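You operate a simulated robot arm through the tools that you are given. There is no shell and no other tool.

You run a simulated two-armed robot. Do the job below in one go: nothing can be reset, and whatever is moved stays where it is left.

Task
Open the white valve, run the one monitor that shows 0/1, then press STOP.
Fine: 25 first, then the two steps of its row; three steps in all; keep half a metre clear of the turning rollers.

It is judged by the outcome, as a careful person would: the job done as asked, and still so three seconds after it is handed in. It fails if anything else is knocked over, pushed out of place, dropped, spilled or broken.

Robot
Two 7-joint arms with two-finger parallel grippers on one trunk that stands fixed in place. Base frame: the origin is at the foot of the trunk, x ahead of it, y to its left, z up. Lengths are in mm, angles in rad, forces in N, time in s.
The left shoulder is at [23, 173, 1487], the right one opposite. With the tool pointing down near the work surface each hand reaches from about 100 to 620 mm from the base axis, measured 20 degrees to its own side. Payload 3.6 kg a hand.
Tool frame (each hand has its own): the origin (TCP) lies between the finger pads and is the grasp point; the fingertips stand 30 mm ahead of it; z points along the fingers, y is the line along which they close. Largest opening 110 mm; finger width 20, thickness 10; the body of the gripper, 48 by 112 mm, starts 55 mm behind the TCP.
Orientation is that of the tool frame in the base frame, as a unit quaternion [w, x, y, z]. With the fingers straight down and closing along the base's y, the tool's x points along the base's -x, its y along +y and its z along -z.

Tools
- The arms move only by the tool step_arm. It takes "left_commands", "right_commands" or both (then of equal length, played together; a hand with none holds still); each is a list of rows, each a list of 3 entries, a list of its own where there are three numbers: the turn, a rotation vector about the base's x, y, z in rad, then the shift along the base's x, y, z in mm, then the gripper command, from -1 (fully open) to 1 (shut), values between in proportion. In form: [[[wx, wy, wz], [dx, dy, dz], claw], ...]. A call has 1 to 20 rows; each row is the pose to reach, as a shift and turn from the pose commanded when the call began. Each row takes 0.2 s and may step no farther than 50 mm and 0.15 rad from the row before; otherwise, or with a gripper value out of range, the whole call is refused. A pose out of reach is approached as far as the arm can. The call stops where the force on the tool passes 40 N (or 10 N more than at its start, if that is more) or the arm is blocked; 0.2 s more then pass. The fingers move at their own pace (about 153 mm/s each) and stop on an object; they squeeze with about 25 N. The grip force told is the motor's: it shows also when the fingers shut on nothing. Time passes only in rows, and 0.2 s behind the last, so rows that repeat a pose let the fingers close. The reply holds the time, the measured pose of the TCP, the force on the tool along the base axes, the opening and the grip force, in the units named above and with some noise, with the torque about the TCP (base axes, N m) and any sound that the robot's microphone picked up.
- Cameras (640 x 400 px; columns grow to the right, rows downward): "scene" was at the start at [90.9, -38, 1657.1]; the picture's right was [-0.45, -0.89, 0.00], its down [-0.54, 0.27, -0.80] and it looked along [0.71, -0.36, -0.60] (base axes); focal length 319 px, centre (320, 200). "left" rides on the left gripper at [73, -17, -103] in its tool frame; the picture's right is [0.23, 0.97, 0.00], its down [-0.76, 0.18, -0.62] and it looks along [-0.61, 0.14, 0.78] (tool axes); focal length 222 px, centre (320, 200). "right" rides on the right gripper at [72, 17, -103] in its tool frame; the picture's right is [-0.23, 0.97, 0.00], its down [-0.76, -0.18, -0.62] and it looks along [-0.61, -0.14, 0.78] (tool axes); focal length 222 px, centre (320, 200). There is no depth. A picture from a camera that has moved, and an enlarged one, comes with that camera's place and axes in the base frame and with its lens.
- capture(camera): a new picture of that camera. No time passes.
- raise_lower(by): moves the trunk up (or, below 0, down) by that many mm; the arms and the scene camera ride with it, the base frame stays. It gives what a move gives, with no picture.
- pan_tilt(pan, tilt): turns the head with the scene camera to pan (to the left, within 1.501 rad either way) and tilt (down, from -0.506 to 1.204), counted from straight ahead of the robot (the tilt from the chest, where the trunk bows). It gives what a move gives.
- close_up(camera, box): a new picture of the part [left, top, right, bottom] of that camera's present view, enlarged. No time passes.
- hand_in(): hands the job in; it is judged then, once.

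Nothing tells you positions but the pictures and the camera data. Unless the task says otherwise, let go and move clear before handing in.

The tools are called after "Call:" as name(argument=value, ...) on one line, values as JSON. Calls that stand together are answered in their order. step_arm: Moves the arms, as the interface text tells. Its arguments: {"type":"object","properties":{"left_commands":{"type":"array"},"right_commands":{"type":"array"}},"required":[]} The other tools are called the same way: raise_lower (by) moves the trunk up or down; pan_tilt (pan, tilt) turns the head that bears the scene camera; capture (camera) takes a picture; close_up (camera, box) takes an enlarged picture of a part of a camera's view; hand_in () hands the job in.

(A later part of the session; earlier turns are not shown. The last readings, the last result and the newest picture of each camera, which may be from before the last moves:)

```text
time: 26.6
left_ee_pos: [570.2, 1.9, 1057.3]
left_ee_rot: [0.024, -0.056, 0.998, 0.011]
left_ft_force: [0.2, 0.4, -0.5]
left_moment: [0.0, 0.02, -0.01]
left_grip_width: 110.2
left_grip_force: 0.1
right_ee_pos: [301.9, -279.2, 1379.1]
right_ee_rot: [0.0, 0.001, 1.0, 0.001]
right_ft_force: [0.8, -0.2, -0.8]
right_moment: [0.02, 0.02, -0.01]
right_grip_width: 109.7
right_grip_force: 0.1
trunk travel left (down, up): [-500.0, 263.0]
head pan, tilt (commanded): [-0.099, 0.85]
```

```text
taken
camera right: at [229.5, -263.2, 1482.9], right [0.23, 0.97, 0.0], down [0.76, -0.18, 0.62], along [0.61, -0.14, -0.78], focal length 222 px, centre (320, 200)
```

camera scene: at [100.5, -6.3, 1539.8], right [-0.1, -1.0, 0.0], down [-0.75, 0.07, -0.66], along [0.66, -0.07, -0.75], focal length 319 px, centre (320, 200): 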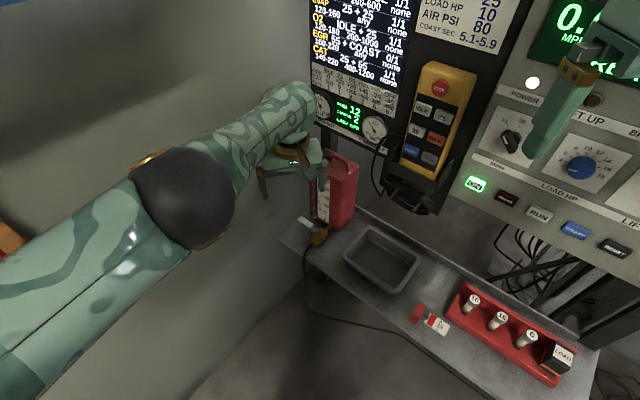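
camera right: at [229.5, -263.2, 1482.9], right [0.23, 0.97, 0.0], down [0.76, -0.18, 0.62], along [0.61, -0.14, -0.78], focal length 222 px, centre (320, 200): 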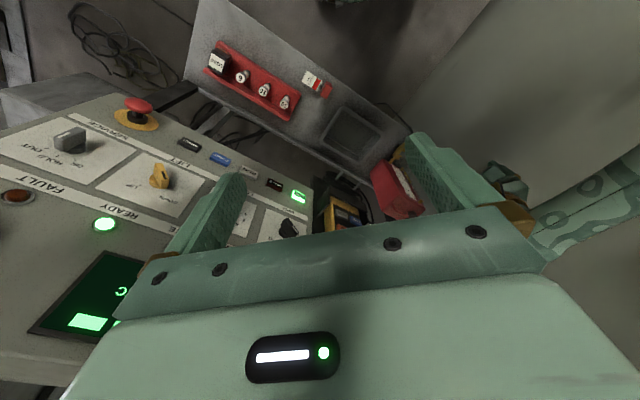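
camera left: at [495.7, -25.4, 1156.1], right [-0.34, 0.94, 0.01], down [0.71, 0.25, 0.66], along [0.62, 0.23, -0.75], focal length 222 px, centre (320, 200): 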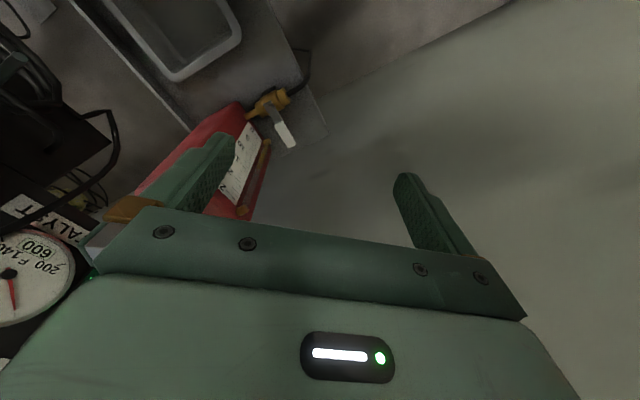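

Clearances look fine: the hand is well in front of the can. I'll lower another 100 mm.

Call:
raise_lower(by=-100)

Call:
step_arm(left_commands=[[[0, 0, 0], [0, 0, 0], -1]])

Call:
capture(camera="scene")

Call:
capture(camera="left")

```text
time: 28.0
left_ee_pos: [570.9, 1.1, 933.5]
left_ee_rot: [0.001, -0.055, 0.998, 0.013]
left_ft_force: [-0.3, 0.4, -0.5]
left_moment: [0.01, 0.0, 0.0]
left_grip_width: 109.8
left_grip_force: 0.0
right_ee_pos: [302.0, -278.5, 1279.2]
right_ee_rot: [0.0, 0.0, 1.0, 0.001]
right_ft_force: [-0.8, 0.1, 0.6]
right_moment: [0.0, -0.01, 0.01]
right_grip_width: 110.0
right_grip_force: 0.0
trunk travel left (down, up): [-400.0, 363.0]
head pan, tilt (commanded): [-0.099, 0.85]
```

```text
time: 28.4
left_ee_pos: [571.9, 2.4, 932.8]
left_ee_rot: [0.002, -0.056, 0.998, 0.013]
left_ft_force: [-0.1, -0.1, 0.1]
left_moment: [-0.04, -0.03, 0.01]
left_grip_width: 110.0
left_grip_force: 0.1
right_ee_pos: [302.1, -279.7, 1279.9]
right_ee_rot: [0.0, 0.001, 1.0, 0.001]
right_ft_force: [0.0, -0.4, -0.7]
right_moment: [0.0, 0.02, 0.0]
right_grip_width: 109.9
right_grip_force: 0.0
trunk travel left (down, up): [-400.0, 363.0]
head pan, tilt (commanded): [-0.099, 0.85]
```

```text
taken
camera scene: at [121.9, -6.4, 1439.0], right [-0.1, -1.0, 0.0], down [-0.75, 0.07, -0.66], along [0.66, -0.07, -0.75], focal length 319 px, centre (320, 200)
```

scene: 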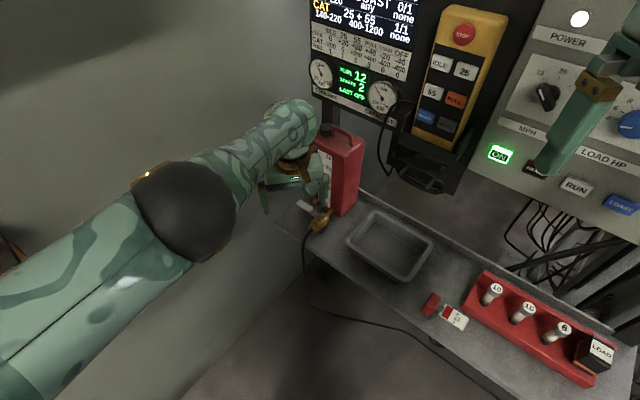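

```text
taken
camera left: at [501.4, -25.5, 1034.5], right [-0.33, 0.94, 0.02], down [0.74, 0.25, 0.63], along [0.59, 0.23, -0.78], focal length 222 px, centre (320, 200)
```

left: 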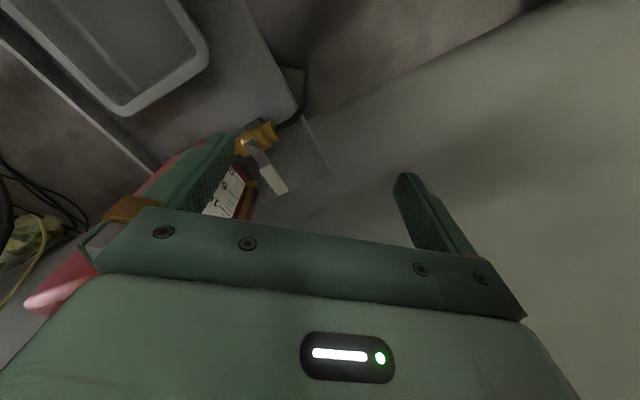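

The left arm now tracks its commands, with the TCP at [572,2,933]. I'll zoom in from here on the lever to refine its position.

Call:
close_up(camera="left", box=[190, 90, 350, 220])

Call:
close_up(camera="scene", box=[240, 110, 400, 260])

```text
3.08 times, centred on (270, 155) of left
camera zoom: at [501.4, -25.5, 1034.5], right [-0.33, 0.94, 0.02], down [0.74, 0.25, 0.63], along [0.59, 0.23, -0.78], focal length 684 px, centre (474, 338)
```

zoom: 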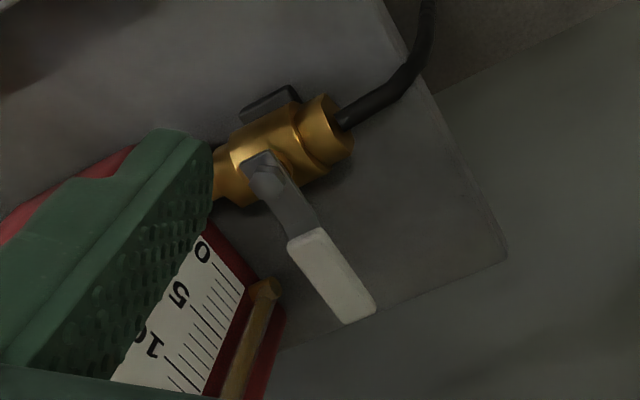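

```text
2.67 times, centred on (320, 185) of scene
camera zoom: at [121.9, -6.4, 1439.0], right [-0.1, -1.0, 0.0], down [-0.75, 0.07, -0.66], along [0.66, -0.07, -0.75], focal length 850 px, centre (320, 240)
```

zoom: 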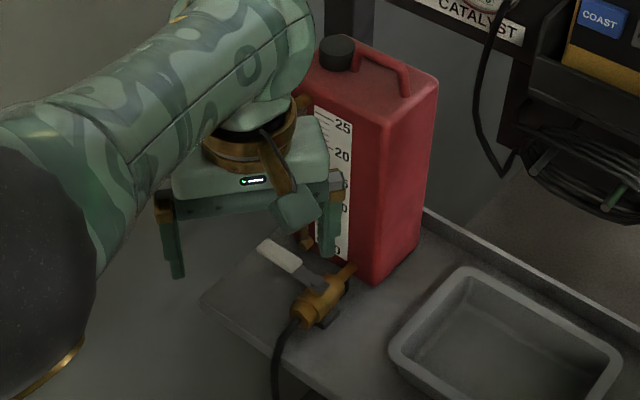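

Pivot ≈ [648,-58,774], lever tip ≈ [702,-6,778], about 70 mm in front of the can's face. I'll close the left fingers, turn them parallel to the lever and tilt the hand away from the can, holding position for now.

Call:
step_arm(left_commands=[[[-0.02, -0.055, -0.128], [0, 0, 5], 1], [[-0.041, -0.111, -0.257], [0, 0, 10], 1], [[-0.061, -0.166, -0.385], [0, 0, 15], 1], [[-0.081, -0.222, -0.514], [0, 0, 20], 1], [[-0.101, -0.277, -0.642], [0, 0, 20], 1], [[-0.122, -0.333, -0.771], [0, 0, 20], 1], [[-0.142, -0.388, -0.9], [0, 0, 20], 1]])

Call:
capture(camera="left")

Call:
capture(camera="scene")

```text
time: 30.0
left_ee_pos: [637.3, -19.7, 936.9]
left_ee_rot: [0.188, 0.38, 0.903, -0.069]
left_ft_force: [-0.4, 1.3, -0.2]
left_moment: [-0.02, 0.02, -0.02]
left_grip_width: 0.0
left_grip_force: 24.4
left hand out of reach, approached as far as the arm can: row 1, 2, 3, 4, 5, 6, 7
right_ee_pos: [302.5, -279.4, 1279.4]
right_ee_rot: [-0.001, 0.001, 1.0, 0.0]
right_ft_force: [-0.1, -0.5, -0.7]
right_moment: [0.03, 0.02, 0.01]
right_grip_width: 109.9
right_grip_force: 0.1
trunk travel left (down, up): [-400.0, 363.0]
head pan, tilt (commanded): [-0.099, 0.85]
```

```text
taken
camera left: at [549.2, 44.4, 1002.1], right [0.55, 0.83, -0.07], down [0.43, -0.21, 0.88], along [0.71, -0.51, -0.48], focal length 222 px, centre (320, 200)
```

left: 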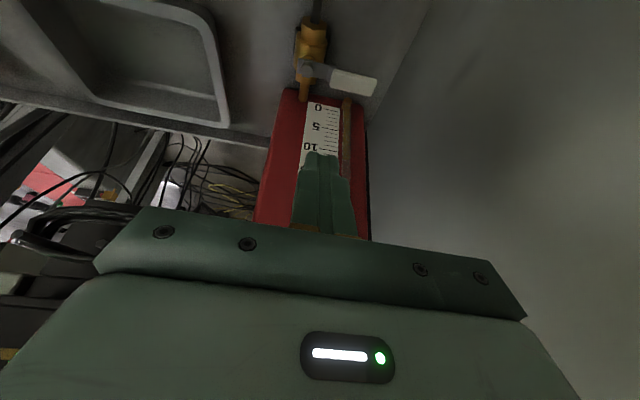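

```text
taken
camera scene: at [122.1, -5.9, 1438.9], right [-0.1, -1.0, 0.0], down [-0.75, 0.07, -0.66], along [0.66, -0.07, -0.75], focal length 319 px, centre (320, 200)
```

scene: 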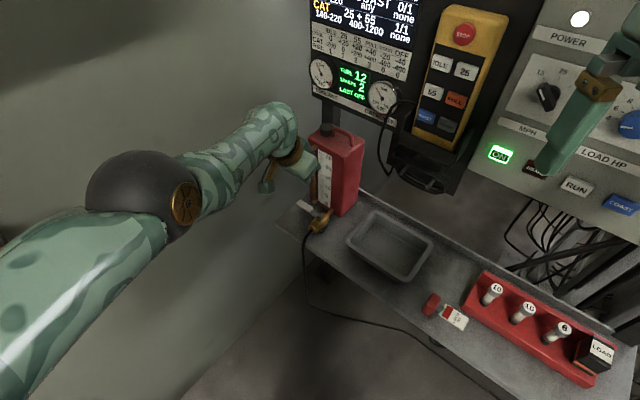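

The left hand kept its orientation but sits about 70 mm further out than commanded. I'll step it in small increments and check that it tracks before going near the can.

Call:
step_arm(left_commands=[[[-0.0, 0.0, 0.0], [33, -11, -8], 1], [[0, 0, 0], [65, -22, -16], 1], [[0, 0, 0], [65, -22, -16], 1]])

Call:
capture(camera="left")

Call:
capture(camera="right")

```text
time: 30.8
left_ee_pos: [639.0, -15.2, 934.3]
left_ee_rot: [0.189, 0.38, 0.903, -0.068]
left_ft_force: [0.1, -0.1, -1.0]
left_moment: [0.02, 0.01, 0.04]
left_grip_width: 0.2
left_grip_force: 24.8
left hand out of reach, approached as far as the arm can: row 1, 2, 3
right_ee_pos: [302.2, -280.3, 1278.4]
right_ee_rot: [0.0, 0.0, 1.0, 0.001]
right_ft_force: [0.5, 0.2, -0.5]
right_moment: [0.02, 0.0, -0.03]
right_grip_width: 109.9
right_grip_force: 0.0
trunk travel left (down, up): [-400.0, 363.0]
head pan, tilt (commanded): [-0.099, 0.85]
```

```text
taken
camera left: at [551.5, 48.7, 999.6], right [0.55, 0.83, -0.07], down [0.43, -0.21, 0.88], along [0.72, -0.51, -0.48], focal length 222 px, centre (320, 200)
```

left: 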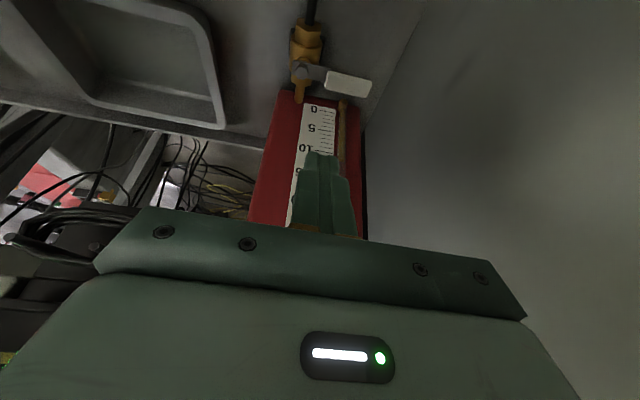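

```text
taken
camera right: at [229.8, -263.4, 1382.7], right [0.23, 0.97, 0.0], down [0.76, -0.18, 0.62], along [0.61, -0.14, -0.78], focal length 222 px, centre (320, 200)
```

right: 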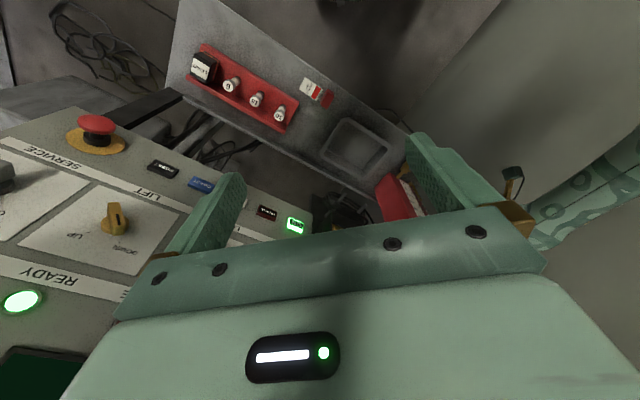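

The hand now sits where commanded to within 5 mm. I'll continue outward and down toward the hover point in two small moves.

Call:
step_arm(left_commands=[[[0, 0, 0], [10, -3, -20], 1], [[0, 0, 0], [20, -6, -40], 1], [[0, 0, 0], [30, -9, -54], 1]])

Call:
capture(camera="left")

Call:
close_up(camera="scene", box=[220, 80, 420, 260])

```text
time: 31.6
left_ee_pos: [634.1, -9.7, 911.5]
left_ee_rot: [0.188, 0.379, 0.903, -0.068]
left_ft_force: [-0.1, 0.3, 0.3]
left_moment: [0.02, -0.03, -0.01]
left_grip_width: 0.0
left_grip_force: 25.2
left hand out of reach, approached as far as the arm can: row 1, 2, 3
right_ee_pos: [301.8, -279.3, 1279.5]
right_ee_rot: [-0.001, 0.0, 1.0, 0.0]
right_ft_force: [0.6, 0.2, 0.6]
right_moment: [-0.01, -0.02, 0.04]
right_grip_width: 110.0
right_grip_force: 0.1
trunk travel left (down, up): [-400.0, 363.0]
head pan, tilt (commanded): [-0.099, 0.85]
```

```text
taken
camera left: at [545.7, 53.2, 976.8], right [0.55, 0.83, -0.07], down [0.43, -0.21, 0.88], along [0.72, -0.51, -0.48], focal length 222 px, centre (320, 200)
```

left: 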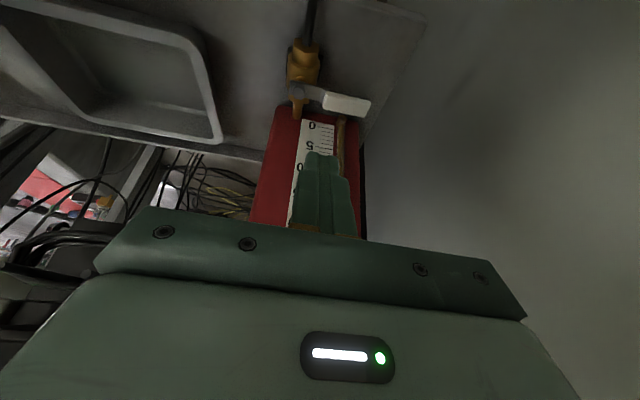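

```text
2.22 times, centred on (320, 170) of scene
camera zoom: at [121.9, -6.2, 1439.0], right [-0.1, -1.0, 0.0], down [-0.75, 0.07, -0.66], along [0.66, -0.07, -0.75], focal length 708 px, centre (320, 267)
```

zoom: 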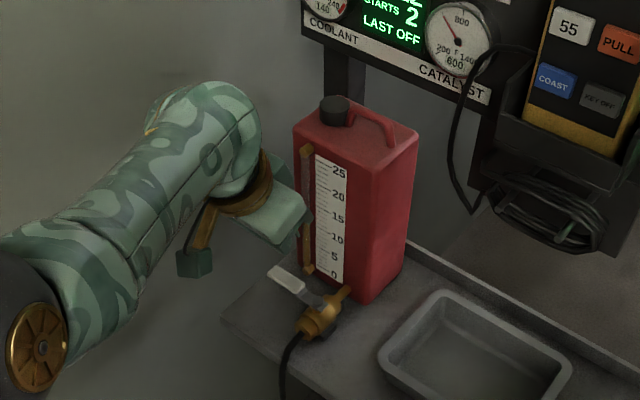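

The left arm is bound by joint limits in this posture and won't reach the lever this way. I'll back it away from the can to a neutral tool-down pose, with the trunk low so it stays under the sign.

Call:
step_arm(left_commands=[[[0, 0, 0], [-30, 15, 35], 1], [[0.02, 0.055, 0.128], [-60, 25, 70], 1], [[0.041, 0.111, 0.257], [-90, 35, 100], 1], [[0.061, 0.166, 0.385], [-120, 45, 130], 1], [[0.081, 0.222, 0.514], [-150, 50, 160], 1], [[0.101, 0.277, 0.642], [-180, 55, 190], 1], [[0.122, 0.333, 0.771], [-210, 60, 220], 1], [[0.142, 0.388, 0.9], [-240, 65, 245], 1], [[0.142, 0.388, 0.9], [-280, 69, 260], 1], [[0.142, 0.388, 0.9], [-317, 69, 267], 1]])

Call:
capture(camera="scene")

Call:
capture(camera="left")

```text
time: 34.0
left_ee_pos: [507.6, 46.2, 1005.4]
left_ee_rot: [0.026, -0.071, 0.997, 0.022]
left_ft_force: [-0.8, -1.0, -0.4]
left_moment: [0.02, 0.0, 0.01]
left_grip_width: 0.0
left_grip_force: 25.6
left hand out of reach, approached as far as the arm can: row 5, 6, 7, 8, 9, 10
right_ee_pos: [302.7, -278.0, 1279.0]
right_ee_rot: [0.001, -0.001, 1.0, 0.0]
right_ft_force: [-0.1, -0.1, -0.1]
right_moment: [0.01, 0.01, 0.0]
right_grip_width: 110.0
right_grip_force: 0.0
trunk travel left (down, up): [-400.0, 363.0]
head pan, tilt (commanded): [-0.099, 0.85]
stopped in row 10 (left hand): the arm was blocked; the commanded pose is now the measured one
```

```text
taken
camera scene: at [121.8, -5.9, 1439.0], right [-0.1, -1.0, 0.0], down [-0.75, 0.07, -0.66], along [0.66, -0.07, -0.75], focal length 319 px, centre (320, 200)
```

scene: 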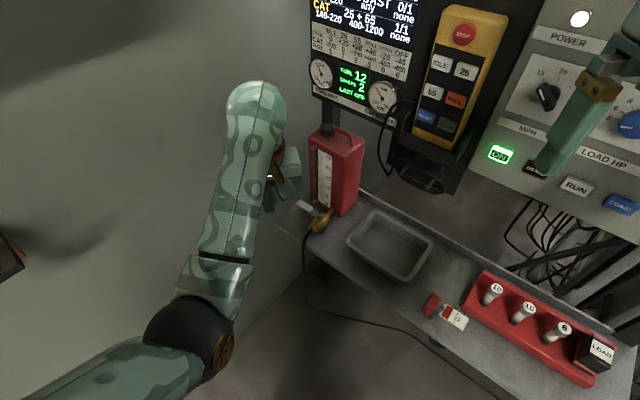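

```text
taken
camera left: at [434.7, 15.3, 1104.9], right [-0.36, 0.93, 0.03], down [0.7, 0.25, 0.67], along [0.62, 0.26, -0.74], focal length 222 px, centre (320, 200)
```

left: 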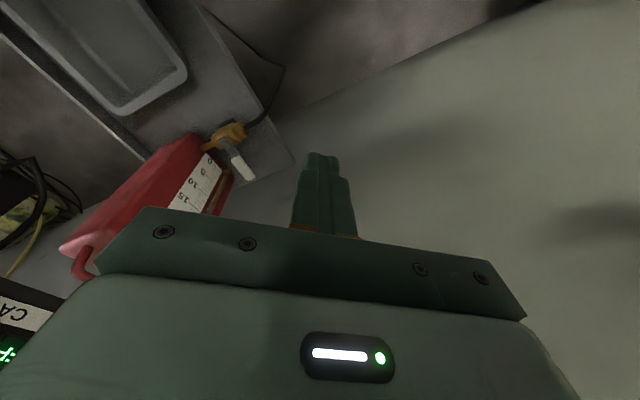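

Left stays tucked for now and I'll use the right arm, whose posture is still clean, for the valve. First I'll move the left hand a little left and back, out of the right arm's way.

Call:
step_arm(left_commands=[[[0, 0, 0], [-5, 30, 0], 1], [[0, 0, 0], [-10, 60, 0], 1], [[0, 0, 0], [-15, 90, 0], 1]])

Call:
capture(camera="scene")

Call:
pan_tilt(pan=-0.9, tilt=0.9)

Call:
capture(camera="scene")

```text
time: 35.0
left_ee_pos: [503.1, 168.7, 993.7]
left_ee_rot: [0.028, -0.086, 0.995, 0.049]
left_ft_force: [0.5, -0.1, -0.6]
left_moment: [-0.01, 0.02, -0.01]
left_grip_width: 0.1
left_grip_force: 25.1
left hand out of reach, approached as far as the arm can: row 1, 2, 3
right_ee_pos: [302.9, -279.8, 1278.9]
right_ee_rot: [0.0, 0.0, 1.0, 0.001]
right_ft_force: [-0.2, 0.2, 0.2]
right_moment: [-0.01, 0.01, -0.02]
right_grip_width: 109.8
right_grip_force: 0.0
trunk travel left (down, up): [-400.0, 363.0]
head pan, tilt (commanded): [-0.099, 0.85]
stopped in row 3 (left hand): the arm was blocked; the commanded pose is now the measured one
```

```text
taken
camera scene: at [121.9, -6.6, 1439.0], right [-0.1, -1.0, 0.0], down [-0.75, 0.07, -0.66], along [0.66, -0.07, -0.75], focal length 319 px, centre (320, 200)
```

scene: 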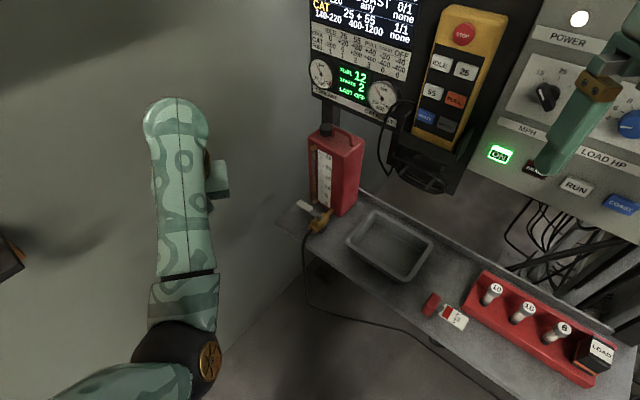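

```text
time: 36.1
left_ee_pos: [502.6, 168.5, 993.5]
left_ee_rot: [0.027, -0.086, 0.995, 0.048]
left_ft_force: [-0.5, -0.4, 0.5]
left_moment: [0.0, 0.0, -0.03]
left_grip_width: 0.0
left_grip_force: 24.9
right_ee_pos: [302.1, -279.4, 1279.4]
right_ee_rot: [0.0, 0.0, 1.0, 0.001]
right_ft_force: [-0.3, -0.2, 0.2]
right_moment: [0.04, 0.0, 0.04]
right_grip_width: 110.2
right_grip_force: 0.1
trunk travel left (down, up): [-400.0, 363.0]
head pan, tilt (commanded): [-0.901, 0.901]
```

```text
taken
camera scene: at [91.0, -57.7, 1435.1], right [-0.78, -0.62, 0.0], down [-0.49, 0.61, -0.62], along [0.39, -0.49, -0.78], focal length 319 px, centre (320, 200)
```

scene: 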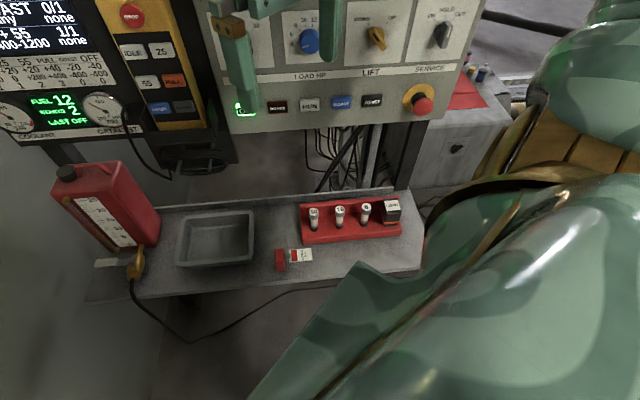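

The right arm's way is clear. I'll close the right fingers and carry the hand to about [450,-60,1150], yawing it so the fingers line up with the lever.

Call:
step_arm(right_commands=[[[0, 0, -0.1], [18, 27, -10], 1], [[0, 0, -0.2], [37, 55, -25], 1], [[0, 0, -0.3], [55, 82, -45], 1], [[0, 0, -0.4], [74, 110, -65], 1], [[0, 0, -0.5], [92, 137, -85], 1], [[0, 0, -0.6], [111, 164, -105], 1], [[0, 0, -0.7], [130, 192, -120], 1], [[0, 0, -0.8], [148, 219, -129], 1]])

Call:
capture(camera="right")

Call:
capture(camera="scene")

```text
time: 37.9
left_ee_pos: [503.2, 168.7, 991.9]
left_ee_rot: [0.026, -0.087, 0.995, 0.049]
left_ft_force: [-0.7, -0.1, -0.2]
left_moment: [0.01, -0.01, 0.01]
left_grip_width: 0.1
left_grip_force: 25.5
right_ee_pos: [425.9, -124.4, 1155.9]
right_ee_rot: [0.0, 0.391, 0.92, 0.002]
right_ft_force: [0.7, 0.4, 0.1]
right_moment: [0.04, 0.03, 0.03]
right_grip_width: 0.0
right_grip_force: 25.2
right hand out of reach, approached as far as the arm can: row 6, 7, 8
trunk travel left (down, up): [-400.0, 363.0]
head pan, tilt (commanded): [-0.901, 0.901]
```

```text
taken
camera right: at [387.3, -61.2, 1259.8], right [0.86, 0.52, 0.0], down [0.4, -0.67, 0.62], along [0.32, -0.53, -0.78], focal length 222 px, centre (320, 200)
```

right: 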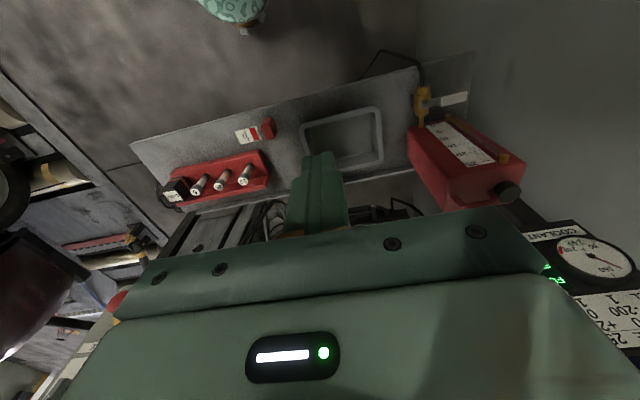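

```text
taken
camera scene: at [92.8, -58.0, 1434.9], right [-0.78, -0.62, 0.0], down [-0.49, 0.61, -0.62], along [0.38, -0.49, -0.78], focal length 319 px, centre (320, 200)
```

scene: 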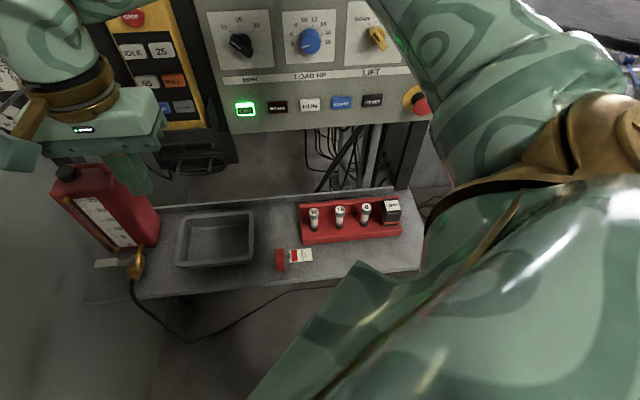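

The right hand stopped short with the yaw on. Testing whether yaw or the inward position is the limit, I'll unwind some yaw at the same spot.

Call:
step_arm(right_commands=[[[0, 0, 0.15], [0, 0, 0], 1], [[0, 0, 0.3], [0, 0, 0], 1], [[0, 0, 0.45], [0, 0, 0], 1], [[0, 0, 0.6], [0, 0, 0], 1], [[0, 0, 0.75], [0, 0, 0], 1]])

```text
time: 39.1
left_ee_pos: [504.0, 168.8, 993.2]
left_ee_rot: [0.028, -0.086, 0.995, 0.049]
left_ft_force: [0.5, 0.6, -0.3]
left_moment: [0.0, 0.01, -0.01]
left_grip_width: 0.0
left_grip_force: 24.8
right_ee_pos: [421.7, -127.1, 1157.1]
right_ee_rot: [0.0, 0.024, 1.0, 0.0]
right_ft_force: [-0.7, -0.6, -0.2]
right_moment: [0.01, 0.03, -0.02]
right_grip_width: 0.0
right_grip_force: 25.0
trunk travel left (down, up): [-400.0, 363.0]
head pan, tilt (commanded): [-0.901, 0.901]
```

The reached pose becomes the new reference, so yaw is free and only the inward shift was clipped. I'll check the right arm's posture before choosing the next approach.

Call:
pan_tilt(pan=-0.5, tilt=0.5)

Call:
capture(camera="scene")

Call:
pan_tilt(pan=-1.3, tilt=0.4)

Call:
capture(camera="scene")

Call:
capture(camera="right")

```text
time: 40.0
left_ee_pos: [503.4, 168.9, 993.1]
left_ee_rot: [0.027, -0.086, 0.995, 0.048]
left_ft_force: [0.0, -0.5, -0.1]
left_moment: [0.0, 0.01, 0.03]
left_grip_width: 0.0
left_grip_force: 24.9
right_ee_pos: [422.0, -128.0, 1157.3]
right_ee_rot: [0.0, 0.025, 1.0, 0.001]
right_ft_force: [0.4, 0.7, -0.6]
right_moment: [0.03, 0.01, -0.02]
right_grip_width: 0.1
right_grip_force: 24.9
trunk travel left (down, up): [-400.0, 363.0]
head pan, tilt (commanded): [-0.499, 0.499]
```

```text
taken
camera scene: at [124.0, -42.1, 1468.9], right [-0.48, -0.88, 0.0], down [-0.42, 0.23, -0.88], along [0.77, -0.42, -0.48], focal length 319 px, centre (320, 200)
```

scene: 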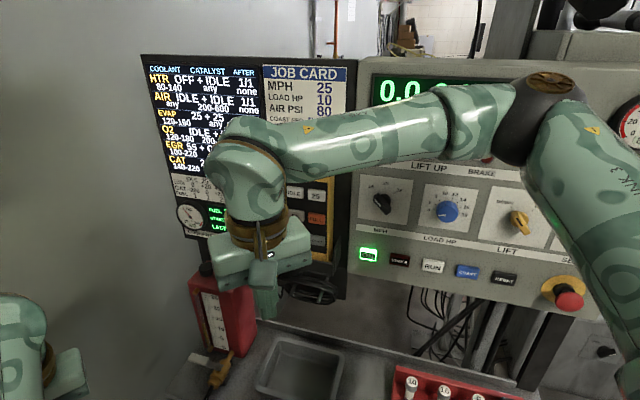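

```text
time: 41.1
left_ee_pos: [503.7, 169.1, 992.9]
left_ee_rot: [0.027, -0.086, 0.995, 0.049]
left_ft_force: [0.8, 0.2, 0.4]
left_moment: [0.02, -0.01, -0.02]
left_grip_width: 0.0
left_grip_force: 24.9
right_ee_pos: [421.8, -126.8, 1157.9]
right_ee_rot: [0.0, 0.025, 1.0, 0.001]
right_ft_force: [0.1, 0.1, -0.7]
right_moment: [0.03, 0.01, -0.03]
right_grip_width: 0.0
right_grip_force: 24.8
trunk travel left (down, up): [-400.0, 363.0]
head pan, tilt (commanded): [-1.3, 0.4]
```

```text
taken
camera scene: at [69.1, -87.7, 1478.1], right [-0.96, -0.27, 0.0], down [-0.1, 0.38, -0.92], along [0.25, -0.89, -0.39], focal length 319 px, centre (320, 200)
```

scene: 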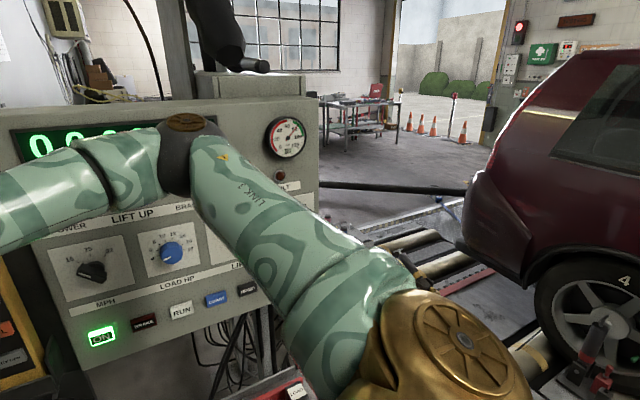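

```text
taken
camera right: at [350.9, -107.0, 1261.1], right [0.28, 0.96, 0.0], down [0.75, -0.22, 0.62], along [0.6, -0.17, -0.78], focal length 222 px, centre (320, 200)
```

right: 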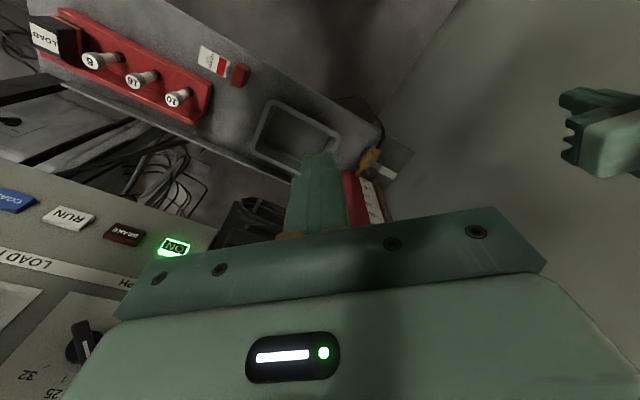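

The right elbow is about 200 mm off the console, and the wrist posture looks normal. I'll test whether [450,-60,1150] is reachable with yaw near zero.

Call:
step_arm(right_commands=[[[0, 0, 0], [14, 33, -4], 1], [[0, 0, 0], [28, 67, -7], 1], [[0, 0, 0], [40, 87, -20], 1]])

```text
time: 41.9
left_ee_pos: [501.5, 169.0, 993.0]
left_ee_rot: [0.027, -0.085, 0.995, 0.049]
left_ft_force: [0.6, 1.1, -0.5]
left_moment: [0.0, 0.02, 0.02]
left_grip_width: 0.2
left_grip_force: 24.8
right_ee_pos: [425.2, -123.8, 1154.1]
right_ee_rot: [-0.001, 0.025, 1.0, 0.001]
right_ft_force: [-0.7, 0.0, 0.4]
right_moment: [-0.02, -0.01, -0.04]
right_grip_width: 0.0
right_grip_force: 24.5
right hand out of reach, approached as far as the arm can: row 1, 2, 3
trunk travel left (down, up): [-400.0, 363.0]
head pan, tilt (commanded): [-1.3, 0.4]
```

Inward is clipped here. I'll go forward first and test again further out, where the forearm points more ahead.

Call:
step_arm(right_commands=[[[0, 0, 0], [35, 0, -20], 1], [[0, 0, 0], [70, 0, -40], 1], [[0, 0, 0], [105, 0, -60], 1], [[0, 0, 0], [130, 0, -80], 1]])

Call:
step_arm(right_commands=[[[0, 0, 0], [0, 35, 0], 1], [[0, 0, 0], [0, 70, 0], 1]])

```text
time: 42.9
left_ee_pos: [504.0, 167.6, 992.9]
left_ee_rot: [0.028, -0.087, 0.995, 0.049]
left_ft_force: [0.4, 0.5, 0.2]
left_moment: [0.0, 0.01, -0.01]
left_grip_width: 0.1
left_grip_force: 24.8
right_ee_pos: [498.3, -185.1, 1095.5]
right_ee_rot: [0.0, 0.024, 1.0, 0.002]
right_ft_force: [0.7, -0.2, 0.8]
right_moment: [0.0, 0.0, -0.01]
right_grip_width: 0.2
right_grip_force: 24.9
right hand out of reach, approached as far as the arm can: row 1, 2, 3, 4
trunk travel left (down, up): [-400.0, 363.0]
head pan, tilt (commanded): [-1.3, 0.4]
```

```text
time: 43.5
left_ee_pos: [502.3, 170.5, 992.2]
left_ee_rot: [0.027, -0.086, 0.995, 0.049]
left_ft_force: [-0.1, -0.6, 1.0]
left_moment: [0.01, 0.01, 0.03]
left_grip_width: 0.1
left_grip_force: 25.0
right_ee_pos: [468.0, -156.5, 1108.9]
right_ee_rot: [0.0, 0.025, 1.0, 0.001]
right_ft_force: [0.3, 0.1, 0.4]
right_moment: [-0.02, -0.01, 0.0]
right_grip_width: 0.0
right_grip_force: 25.1
right hand out of reach, approached as far as the arm can: row 1, 2
trunk travel left (down, up): [-400.0, 363.0]
head pan, tilt (commanded): [-1.3, 0.4]
```

The boundary behaves like a wrist or elbow joint limit for straight-down tools. I'll pitch the right tool forward and see whether the reach opens up.

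Call:
step_arm(right_commands=[[[0, -0.12, 0], [0, 0, 0], 1], [[0, -0.24, 0], [0, 0, 0], 1], [[0, -0.36, 0], [0, 0, 0], 1], [[0, -0.48, 0], [0, 0, 0], 1]])

Call:
step_arm(right_commands=[[[0, 0, 0], [30, 10, -20], 1], [[0, 0, 0], [60, 20, -40], 1], [[0, 0, 0], [90, 30, -60], 1]])

```text
time: 44.5
left_ee_pos: [502.4, 168.3, 991.8]
left_ee_rot: [0.028, -0.086, 0.995, 0.049]
left_ft_force: [0.3, -0.2, 0.1]
left_moment: [0.01, 0.0, -0.01]
left_grip_width: 0.0
left_grip_force: 25.1
right_ee_pos: [469.2, -155.8, 1107.6]
right_ee_rot: [0.238, 0.024, 0.971, 0.007]
right_ft_force: [-0.3, -0.4, -0.9]
right_moment: [0.02, 0.03, 0.05]
right_grip_width: 0.2
right_grip_force: 25.4
trunk travel left (down, up): [-400.0, 363.0]
head pan, tilt (commanded): [-1.3, 0.4]
```

```text
time: 45.3
left_ee_pos: [502.0, 168.7, 991.1]
left_ee_rot: [0.027, -0.086, 0.995, 0.049]
left_ft_force: [0.6, -0.2, -0.6]
left_moment: [0.01, 0.0, -0.02]
left_grip_width: 0.0
left_grip_force: 24.5
right_ee_pos: [532.8, -165.8, 1071.5]
right_ee_rot: [0.237, 0.024, 0.971, 0.006]
right_ft_force: [0.3, -0.1, -0.3]
right_moment: [0.01, 0.03, 0.01]
right_grip_width: 0.0
right_grip_force: 25.4
right hand out of reach, approached as far as the arm can: row 2, 3
trunk travel left (down, up): [-400.0, 363.0]
head pan, tilt (commanded): [-1.3, 0.4]
```

Reach grew a little with tilt. I'll check where the right elbow is now, since it seems to be the part that's stuck.

Call:
capture(camera="scene")

Call:
pan_tilt(pan=-0.5, tilt=0.5)

Call:
capture(camera="scene")

Call:
capture(camera="right")

```text
taken
camera scene: at [69.7, -87.9, 1478.0], right [-0.96, -0.27, 0.0], down [-0.11, 0.38, -0.92], along [0.25, -0.89, -0.39], focal length 319 px, centre (320, 200)
```

scene: 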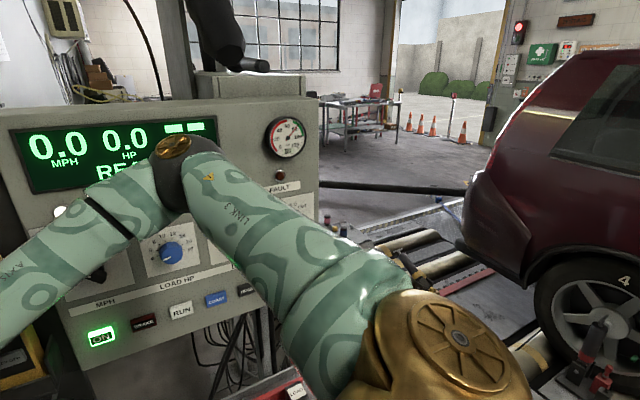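

```text
time: 46.4
left_ee_pos: [502.6, 169.0, 992.6]
left_ee_rot: [0.027, -0.086, 0.995, 0.05]
left_ft_force: [-0.7, 0.3, -1.0]
left_moment: [0.04, 0.02, 0.0]
left_grip_width: 0.1
left_grip_force: 25.0
right_ee_pos: [532.0, -165.9, 1070.5]
right_ee_rot: [0.236, 0.024, 0.971, 0.007]
right_ft_force: [-0.6, 0.0, 0.4]
right_moment: [-0.02, -0.03, 0.0]
right_grip_width: 0.0
right_grip_force: 25.0
trunk travel left (down, up): [-400.0, 363.0]
head pan, tilt (commanded): [-0.499, 0.499]
```

```text
taken
camera scene: at [124.0, -42.1, 1468.9], right [-0.48, -0.88, 0.0], down [-0.42, 0.23, -0.88], along [0.77, -0.42, -0.48], focal length 319 px, centre (320, 200)
```

scene: 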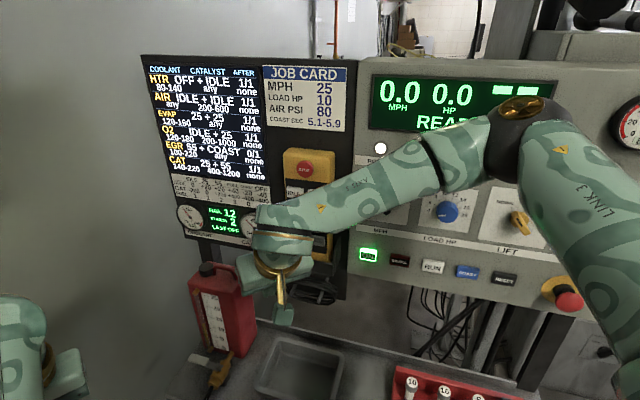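

```text
taken
camera right: at [420.9, -145.9, 1130.2], right [0.24, 0.96, 0.13], down [0.38, -0.22, 0.9], along [0.89, -0.17, -0.42], focal length 222 px, centre (320, 200)
```

right: 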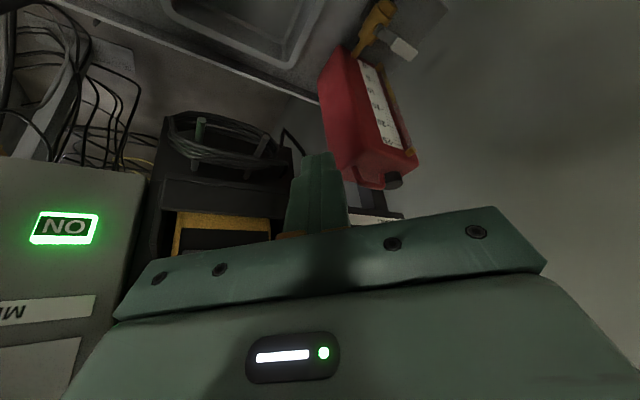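

The console faces back and left, so the left arm with a tool leaning well forward suits both valve and pendant. I'll retract the right hand to near its starting posture first.

Call:
step_arm(right_commands=[[[0, 0.06, 0], [-25, -14, 22], 1], [[0, 0.12, 0], [-50, -28, 45], 1], [[0, 0.18, 0], [-75, -42, 68], 1], [[0, 0.24, 0], [-100, -56, 90], 1], [[0, 0.3, 0], [-125, -70, 112], 1], [[0, 0.36, 0], [-150, -85, 135], 1], [[0, 0.42, 0], [-175, -100, 158], 1], [[0, 0.48, 0], [-202, -114, 180], 1]])

Call:
step_arm(left_commands=[[[-0.02, -0.055, -0.128], [5, 0, 20], 1], [[-0.041, -0.111, -0.257], [10, -5, 40], 1], [[-0.061, -0.166, -0.385], [15, -10, 50], 1], [[-0.081, -0.222, -0.514], [20, -20, 60], 1], [[-0.101, -0.277, -0.642], [20, -30, 60], 1], [[-0.122, -0.333, -0.771], [20, -40, 60], 1], [[-0.142, -0.388, -0.9], [20, -50, 60], 1]])

Call:
capture(camera="scene")

```text
time: 48.2
left_ee_pos: [502.4, 168.7, 993.6]
left_ee_rot: [0.027, -0.086, 0.995, 0.049]
left_ft_force: [-1.0, 0.0, -0.7]
left_moment: [0.02, 0.01, -0.01]
left_grip_width: 0.0
left_grip_force: 25.2
right_ee_pos: [329.6, -280.5, 1253.6]
right_ee_rot: [-0.001, 0.024, 1.0, 0.001]
right_ft_force: [0.1, -0.4, -0.3]
right_moment: [-0.02, -0.03, -0.01]
right_grip_width: 0.0
right_grip_force: 24.9
trunk travel left (down, up): [-400.0, 363.0]
head pan, tilt (commanded): [-0.499, 0.499]
```

```text
time: 50.0
left_ee_pos: [539.6, 140.2, 1082.4]
left_ee_rot: [0.251, 0.337, 0.907, -0.021]
left_ft_force: [-0.5, -0.3, 0.0]
left_moment: [0.02, 0.0, -0.01]
left_grip_width: 0.0
left_grip_force: 25.2
right_ee_pos: [330.4, -281.1, 1253.1]
right_ee_rot: [-0.001, 0.024, 1.0, 0.0]
right_ft_force: [0.3, -0.6, 1.1]
right_moment: [-0.01, 0.0, 0.01]
right_grip_width: 0.0
right_grip_force: 25.2
trunk travel left (down, up): [-400.0, 363.0]
head pan, tilt (commanded): [-0.499, 0.499]
stopped in row 7 (left hand): the arm was blocked; the commanded pose is now the measured one
```

```text
taken
camera scene: at [124.0, -41.8, 1468.9], right [-0.48, -0.88, 0.0], down [-0.42, 0.23, -0.88], along [0.77, -0.42, -0.48], focal length 319 px, centre (320, 200)
```

scene: 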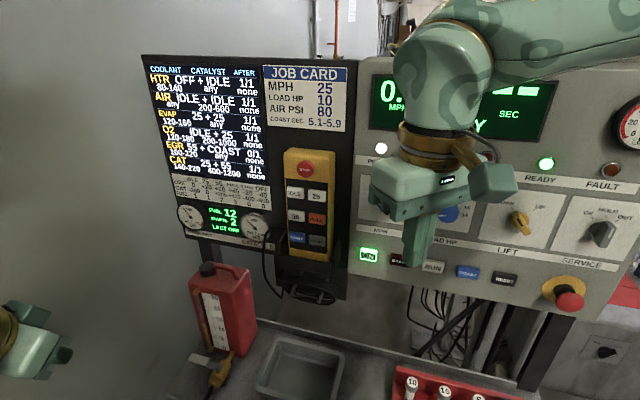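

The left arm reports "blocked" with no tool force, so I'll look at its whole length for contact before going on.

Call:
pan_tilt(pan=0.5, tilt=0.9)

Call:
capture(camera="scene")

Call:
pan_tilt(pan=1.1, tilt=0.9)

Call:
capture(camera="scene")

Call:
capture(camera="left")

```text
time: 51.3
left_ee_pos: [539.8, 141.3, 1082.3]
left_ee_rot: [0.249, 0.337, 0.908, -0.021]
left_ft_force: [0.4, -1.0, 0.1]
left_moment: [0.01, 0.01, -0.02]
left_grip_width: 0.0
left_grip_force: 25.3
right_ee_pos: [331.8, -280.6, 1252.7]
right_ee_rot: [0.0, 0.023, 1.0, 0.001]
right_ft_force: [0.2, 0.3, 0.0]
right_moment: [0.04, -0.02, 0.01]
right_grip_width: 0.0
right_grip_force: 25.1
trunk travel left (down, up): [-400.0, 363.0]
head pan, tilt (commanded): [0.499, 0.901]
```

```text
taken
camera scene: at [110.3, 37.5, 1435.1], right [0.48, -0.88, 0.0], down [-0.69, -0.37, -0.62], along [0.55, 0.3, -0.78], focal length 319 px, centre (320, 200)
```

scene: 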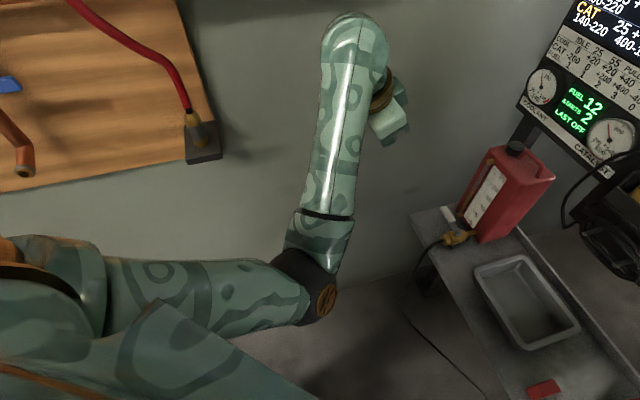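

```text
time: 52.3
left_ee_pos: [540.4, 142.1, 1081.8]
left_ee_rot: [0.248, 0.337, 0.908, -0.02]
left_ft_force: [-0.3, -0.1, -0.3]
left_moment: [-0.01, 0.06, -0.02]
left_grip_width: 0.0
left_grip_force: 25.0
right_ee_pos: [330.9, -281.3, 1253.2]
right_ee_rot: [-0.001, 0.024, 1.0, 0.0]
right_ft_force: [-0.4, -0.9, -0.1]
right_moment: [0.03, 0.03, -0.04]
right_grip_width: 0.0
right_grip_force: 25.3
trunk travel left (down, up): [-400.0, 363.0]
head pan, tilt (commanded): [1.1, 0.901]
```

```text
taken
camera scene: at [78.3, 68.7, 1435.1], right [0.89, -0.45, 0.0], down [-0.36, -0.7, -0.62], along [0.28, 0.55, -0.78], focal length 319 px, centre (320, 200)
```

scene: 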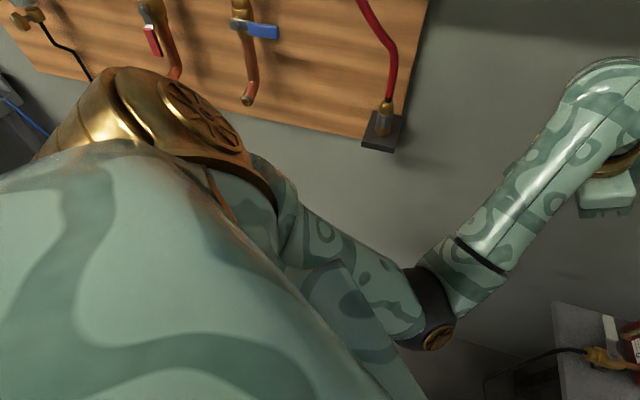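

```text
taken
camera left: at [437.3, 192.9, 1135.5], right [0.46, 0.89, 0.02], down [0.33, -0.19, 0.92], along [0.82, -0.42, -0.38], focal length 222 px, centre (320, 200)
```

left: 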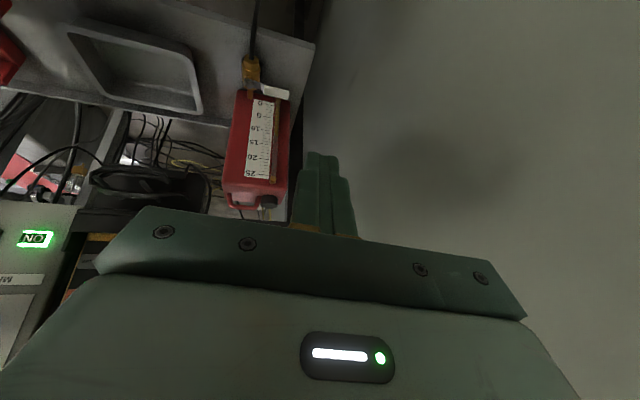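

Both arms show the elbow stalling rather than the hand. The left arm began inward and high without trouble, so I'll take the right hand inward while it is high, before reaching forward.

Call:
step_arm(right_commands=[[[0, 0, 0], [-4, 32, 2], 1], [[0, 0, 0], [-8, 64, 4], 1], [[0, 0, 0], [-12, 96, 6], 1], [[0, 0, 0], [-16, 128, 8], 1], [[0, 0, 0], [-20, 160, 10], 1], [[0, 0, 0], [-24, 192, 10], 1], [[0, 0, 0], [-28, 224, 10], 1], [[0, 0, 0], [-32, 240, 10], 1]])

```text
time: 54.1
left_ee_pos: [540.7, 141.1, 1080.7]
left_ee_rot: [0.249, 0.336, 0.908, -0.021]
left_ft_force: [0.5, -0.3, 0.4]
left_moment: [-0.02, 0.01, -0.05]
left_grip_width: 0.3
left_grip_force: 24.9
right_ee_pos: [303.0, -100.1, 1257.1]
right_ee_rot: [0.0, 0.026, 1.0, 0.001]
right_ft_force: [0.1, -0.9, -0.5]
right_moment: [-0.05, -0.02, 0.05]
right_grip_width: 0.1
right_grip_force: 24.7
right hand out of reach, approached as far as the arm can: row 6, 7, 8
trunk travel left (down, up): [-400.0, 363.0]
head pan, tilt (commanded): [1.1, 0.901]
```

Clipped again at y=-100. I'll look at the right arm's elbow now.

Call:
pan_tilt(pan=-1.0, tilt=0.2)

Call:
capture(camera="scene")

Call:
pan_tilt(pan=-1.45, tilt=0.6)

Call:
capture(camera="scene")

```text
time: 56.1
left_ee_pos: [540.0, 142.0, 1081.8]
left_ee_rot: [0.248, 0.336, 0.908, -0.021]
left_ft_force: [0.1, 0.9, 0.3]
left_moment: [0.02, -0.02, 0.02]
left_grip_width: 0.0
left_grip_force: 24.9
right_ee_pos: [301.7, -100.3, 1257.0]
right_ee_rot: [0.0, 0.025, 1.0, 0.001]
right_ft_force: [0.2, -0.6, -0.3]
right_moment: [-0.04, -0.03, -0.04]
right_grip_width: 0.4
right_grip_force: 25.7
trunk travel left (down, up): [-400.0, 363.0]
head pan, tilt (commanded): [-1.0, 0.201]
```

```text
taken
camera scene: at [94.5, -76.8, 1496.6], right [-0.84, -0.54, 0.0], down [-0.11, 0.17, -0.98], along [0.53, -0.82, -0.2], focal length 319 px, centre (320, 200)
```

scene: 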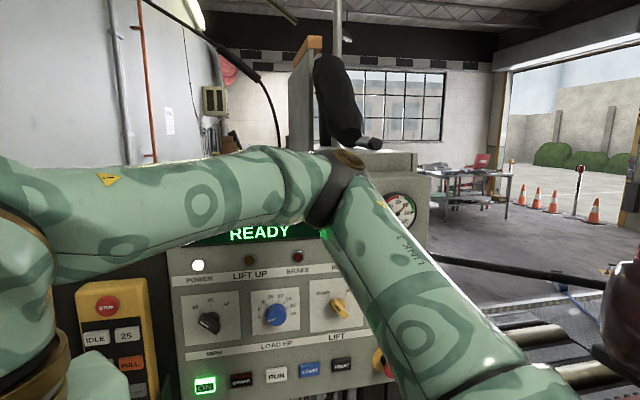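

```text
time: 57.0
left_ee_pos: [539.2, 141.3, 1081.2]
left_ee_rot: [0.249, 0.336, 0.908, -0.021]
left_ft_force: [0.6, -0.1, 0.2]
left_moment: [0.02, -0.01, 0.03]
left_grip_width: 0.0
left_grip_force: 25.3
right_ee_pos: [302.3, -100.4, 1257.6]
right_ee_rot: [0.0, 0.025, 1.0, 0.001]
right_ft_force: [0.0, 0.1, 0.3]
right_moment: [0.0, -0.01, 0.01]
right_grip_width: 0.0
right_grip_force: 25.0
trunk travel left (down, up): [-400.0, 363.0]
head pan, tilt (commanded): [-1.45, 0.6]
```

```text
taken
camera scene: at [54.9, -86.2, 1459.9], right [-0.99, -0.12, 0.0], down [-0.07, 0.56, -0.83], along [0.1, -0.82, -0.56], focal length 319 px, centre (320, 200)
```

scene: 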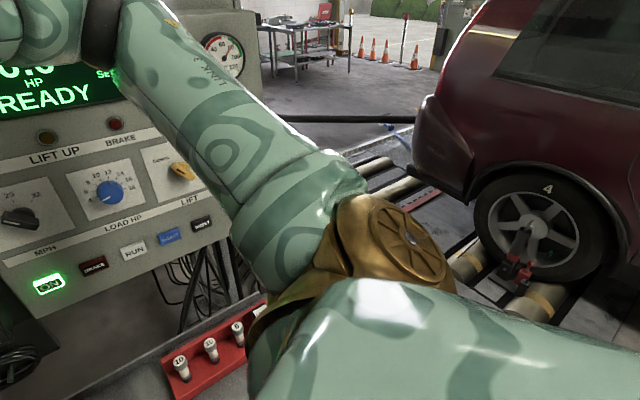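

Both elbows are bound in odd ways, but the left arm nearly reached the spot earlier and was simply fully stretched. I'll clear the right hand back, then extend the left with a tool lean of about 1 rad at a safe height, ready to lower the trunk.

Call:
step_arm(right_commands=[[[0, 0, 0], [5, -45, 0], 1], [[0, 0, 0], [10, -90, 0], 1], [[0, 0, 0], [15, -135, 0], 1], [[0, 0, 0], [20, -180, 0], 1]])

Call:
step_arm(left_commands=[[[-0.074, -0.049, -0.027], [17, -27, 6], 1], [[-0.148, -0.098, -0.054], [33, -54, 13], 1], [[-0.221, -0.147, -0.081], [50, -81, 19], 1], [[-0.295, -0.196, -0.108], [67, -107, 25], 1], [[-0.369, -0.245, -0.135], [83, -134, 32], 1], [[-0.443, -0.294, -0.162], [100, -161, 38], 1]])

Call:
pan_tilt(pan=0.1, tilt=0.8)

Call:
capture(camera="scene")

Call:
capture(camera="left")

```text
time: 58.0
left_ee_pos: [539.1, 140.0, 1082.2]
left_ee_rot: [0.248, 0.336, 0.908, -0.02]
left_ft_force: [-0.4, 0.8, -0.5]
left_moment: [0.02, 0.02, -0.01]
left_grip_width: 0.2
left_grip_force: 25.1
right_ee_pos: [320.1, -281.6, 1256.3]
right_ee_rot: [0.0, 0.024, 1.0, 0.001]
right_ft_force: [-0.7, -1.2, -0.4]
right_moment: [0.03, -0.01, 0.02]
right_grip_width: 0.0
right_grip_force: 24.9
trunk travel left (down, up): [-400.0, 363.0]
head pan, tilt (commanded): [-1.45, 0.6]
```

```text
time: 59.4
left_ee_pos: [639.6, -26.4, 1119.3]
left_ee_rot: [0.443, 0.347, 0.803, -0.194]
left_ft_force: [-0.3, -0.2, 0.5]
left_moment: [0.0, 0.03, -0.01]
left_grip_width: 0.2
left_grip_force: 24.8
right_ee_pos: [320.3, -280.4, 1256.5]
right_ee_rot: [-0.001, 0.025, 1.0, 0.001]
right_ft_force: [1.1, -0.2, -0.2]
right_moment: [0.01, 0.02, -0.02]
right_grip_width: 0.1
right_grip_force: 25.2
trunk travel left (down, up): [-400.0, 363.0]
head pan, tilt (commanded): [-1.45, 0.6]
```

```text
time: 61.0
left_ee_pos: [639.0, -25.4, 1119.0]
left_ee_rot: [0.442, 0.347, 0.805, -0.193]
left_ft_force: [-0.2, -0.2, 0.2]
left_moment: [0.0, 0.03, 0.0]
left_grip_width: 0.2
left_grip_force: 25.4
right_ee_pos: [320.6, -280.6, 1257.6]
right_ee_rot: [0.001, 0.024, 1.0, 0.001]
right_ft_force: [-0.6, 0.3, 0.8]
right_moment: [0.0, -0.01, 0.0]
right_grip_width: 0.2
right_grip_force: 24.9
trunk travel left (down, up): [-400.0, 363.0]
head pan, tilt (commanded): [0.099, 0.799]
```

```text
taken
camera scene: at [124.3, 9.4, 1443.0], right [0.1, -1.0, 0.0], down [-0.71, -0.07, -0.7], along [0.69, 0.07, -0.72], focal length 319 px, centre (320, 200)
```

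scene: 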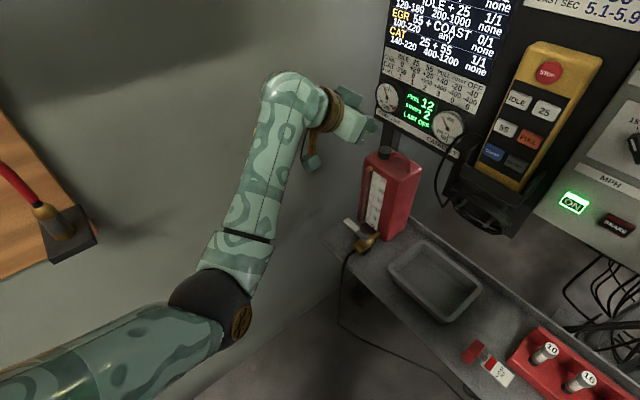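

```text
taken
camera left: at [540.1, 55.6, 1112.2], right [0.63, 0.75, -0.2], down [0.05, 0.21, 0.98], along [0.78, -0.62, 0.1], focal length 222 px, centre (320, 200)
```

left: 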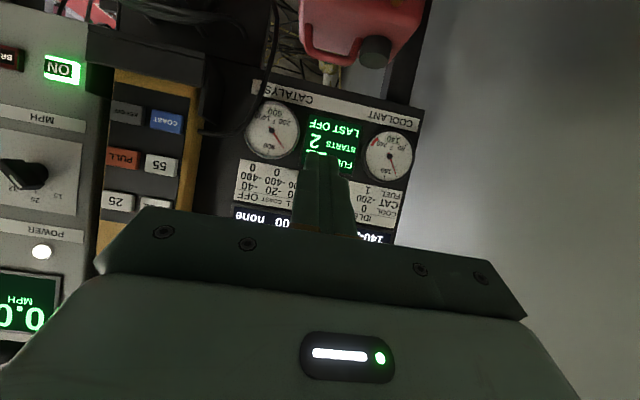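

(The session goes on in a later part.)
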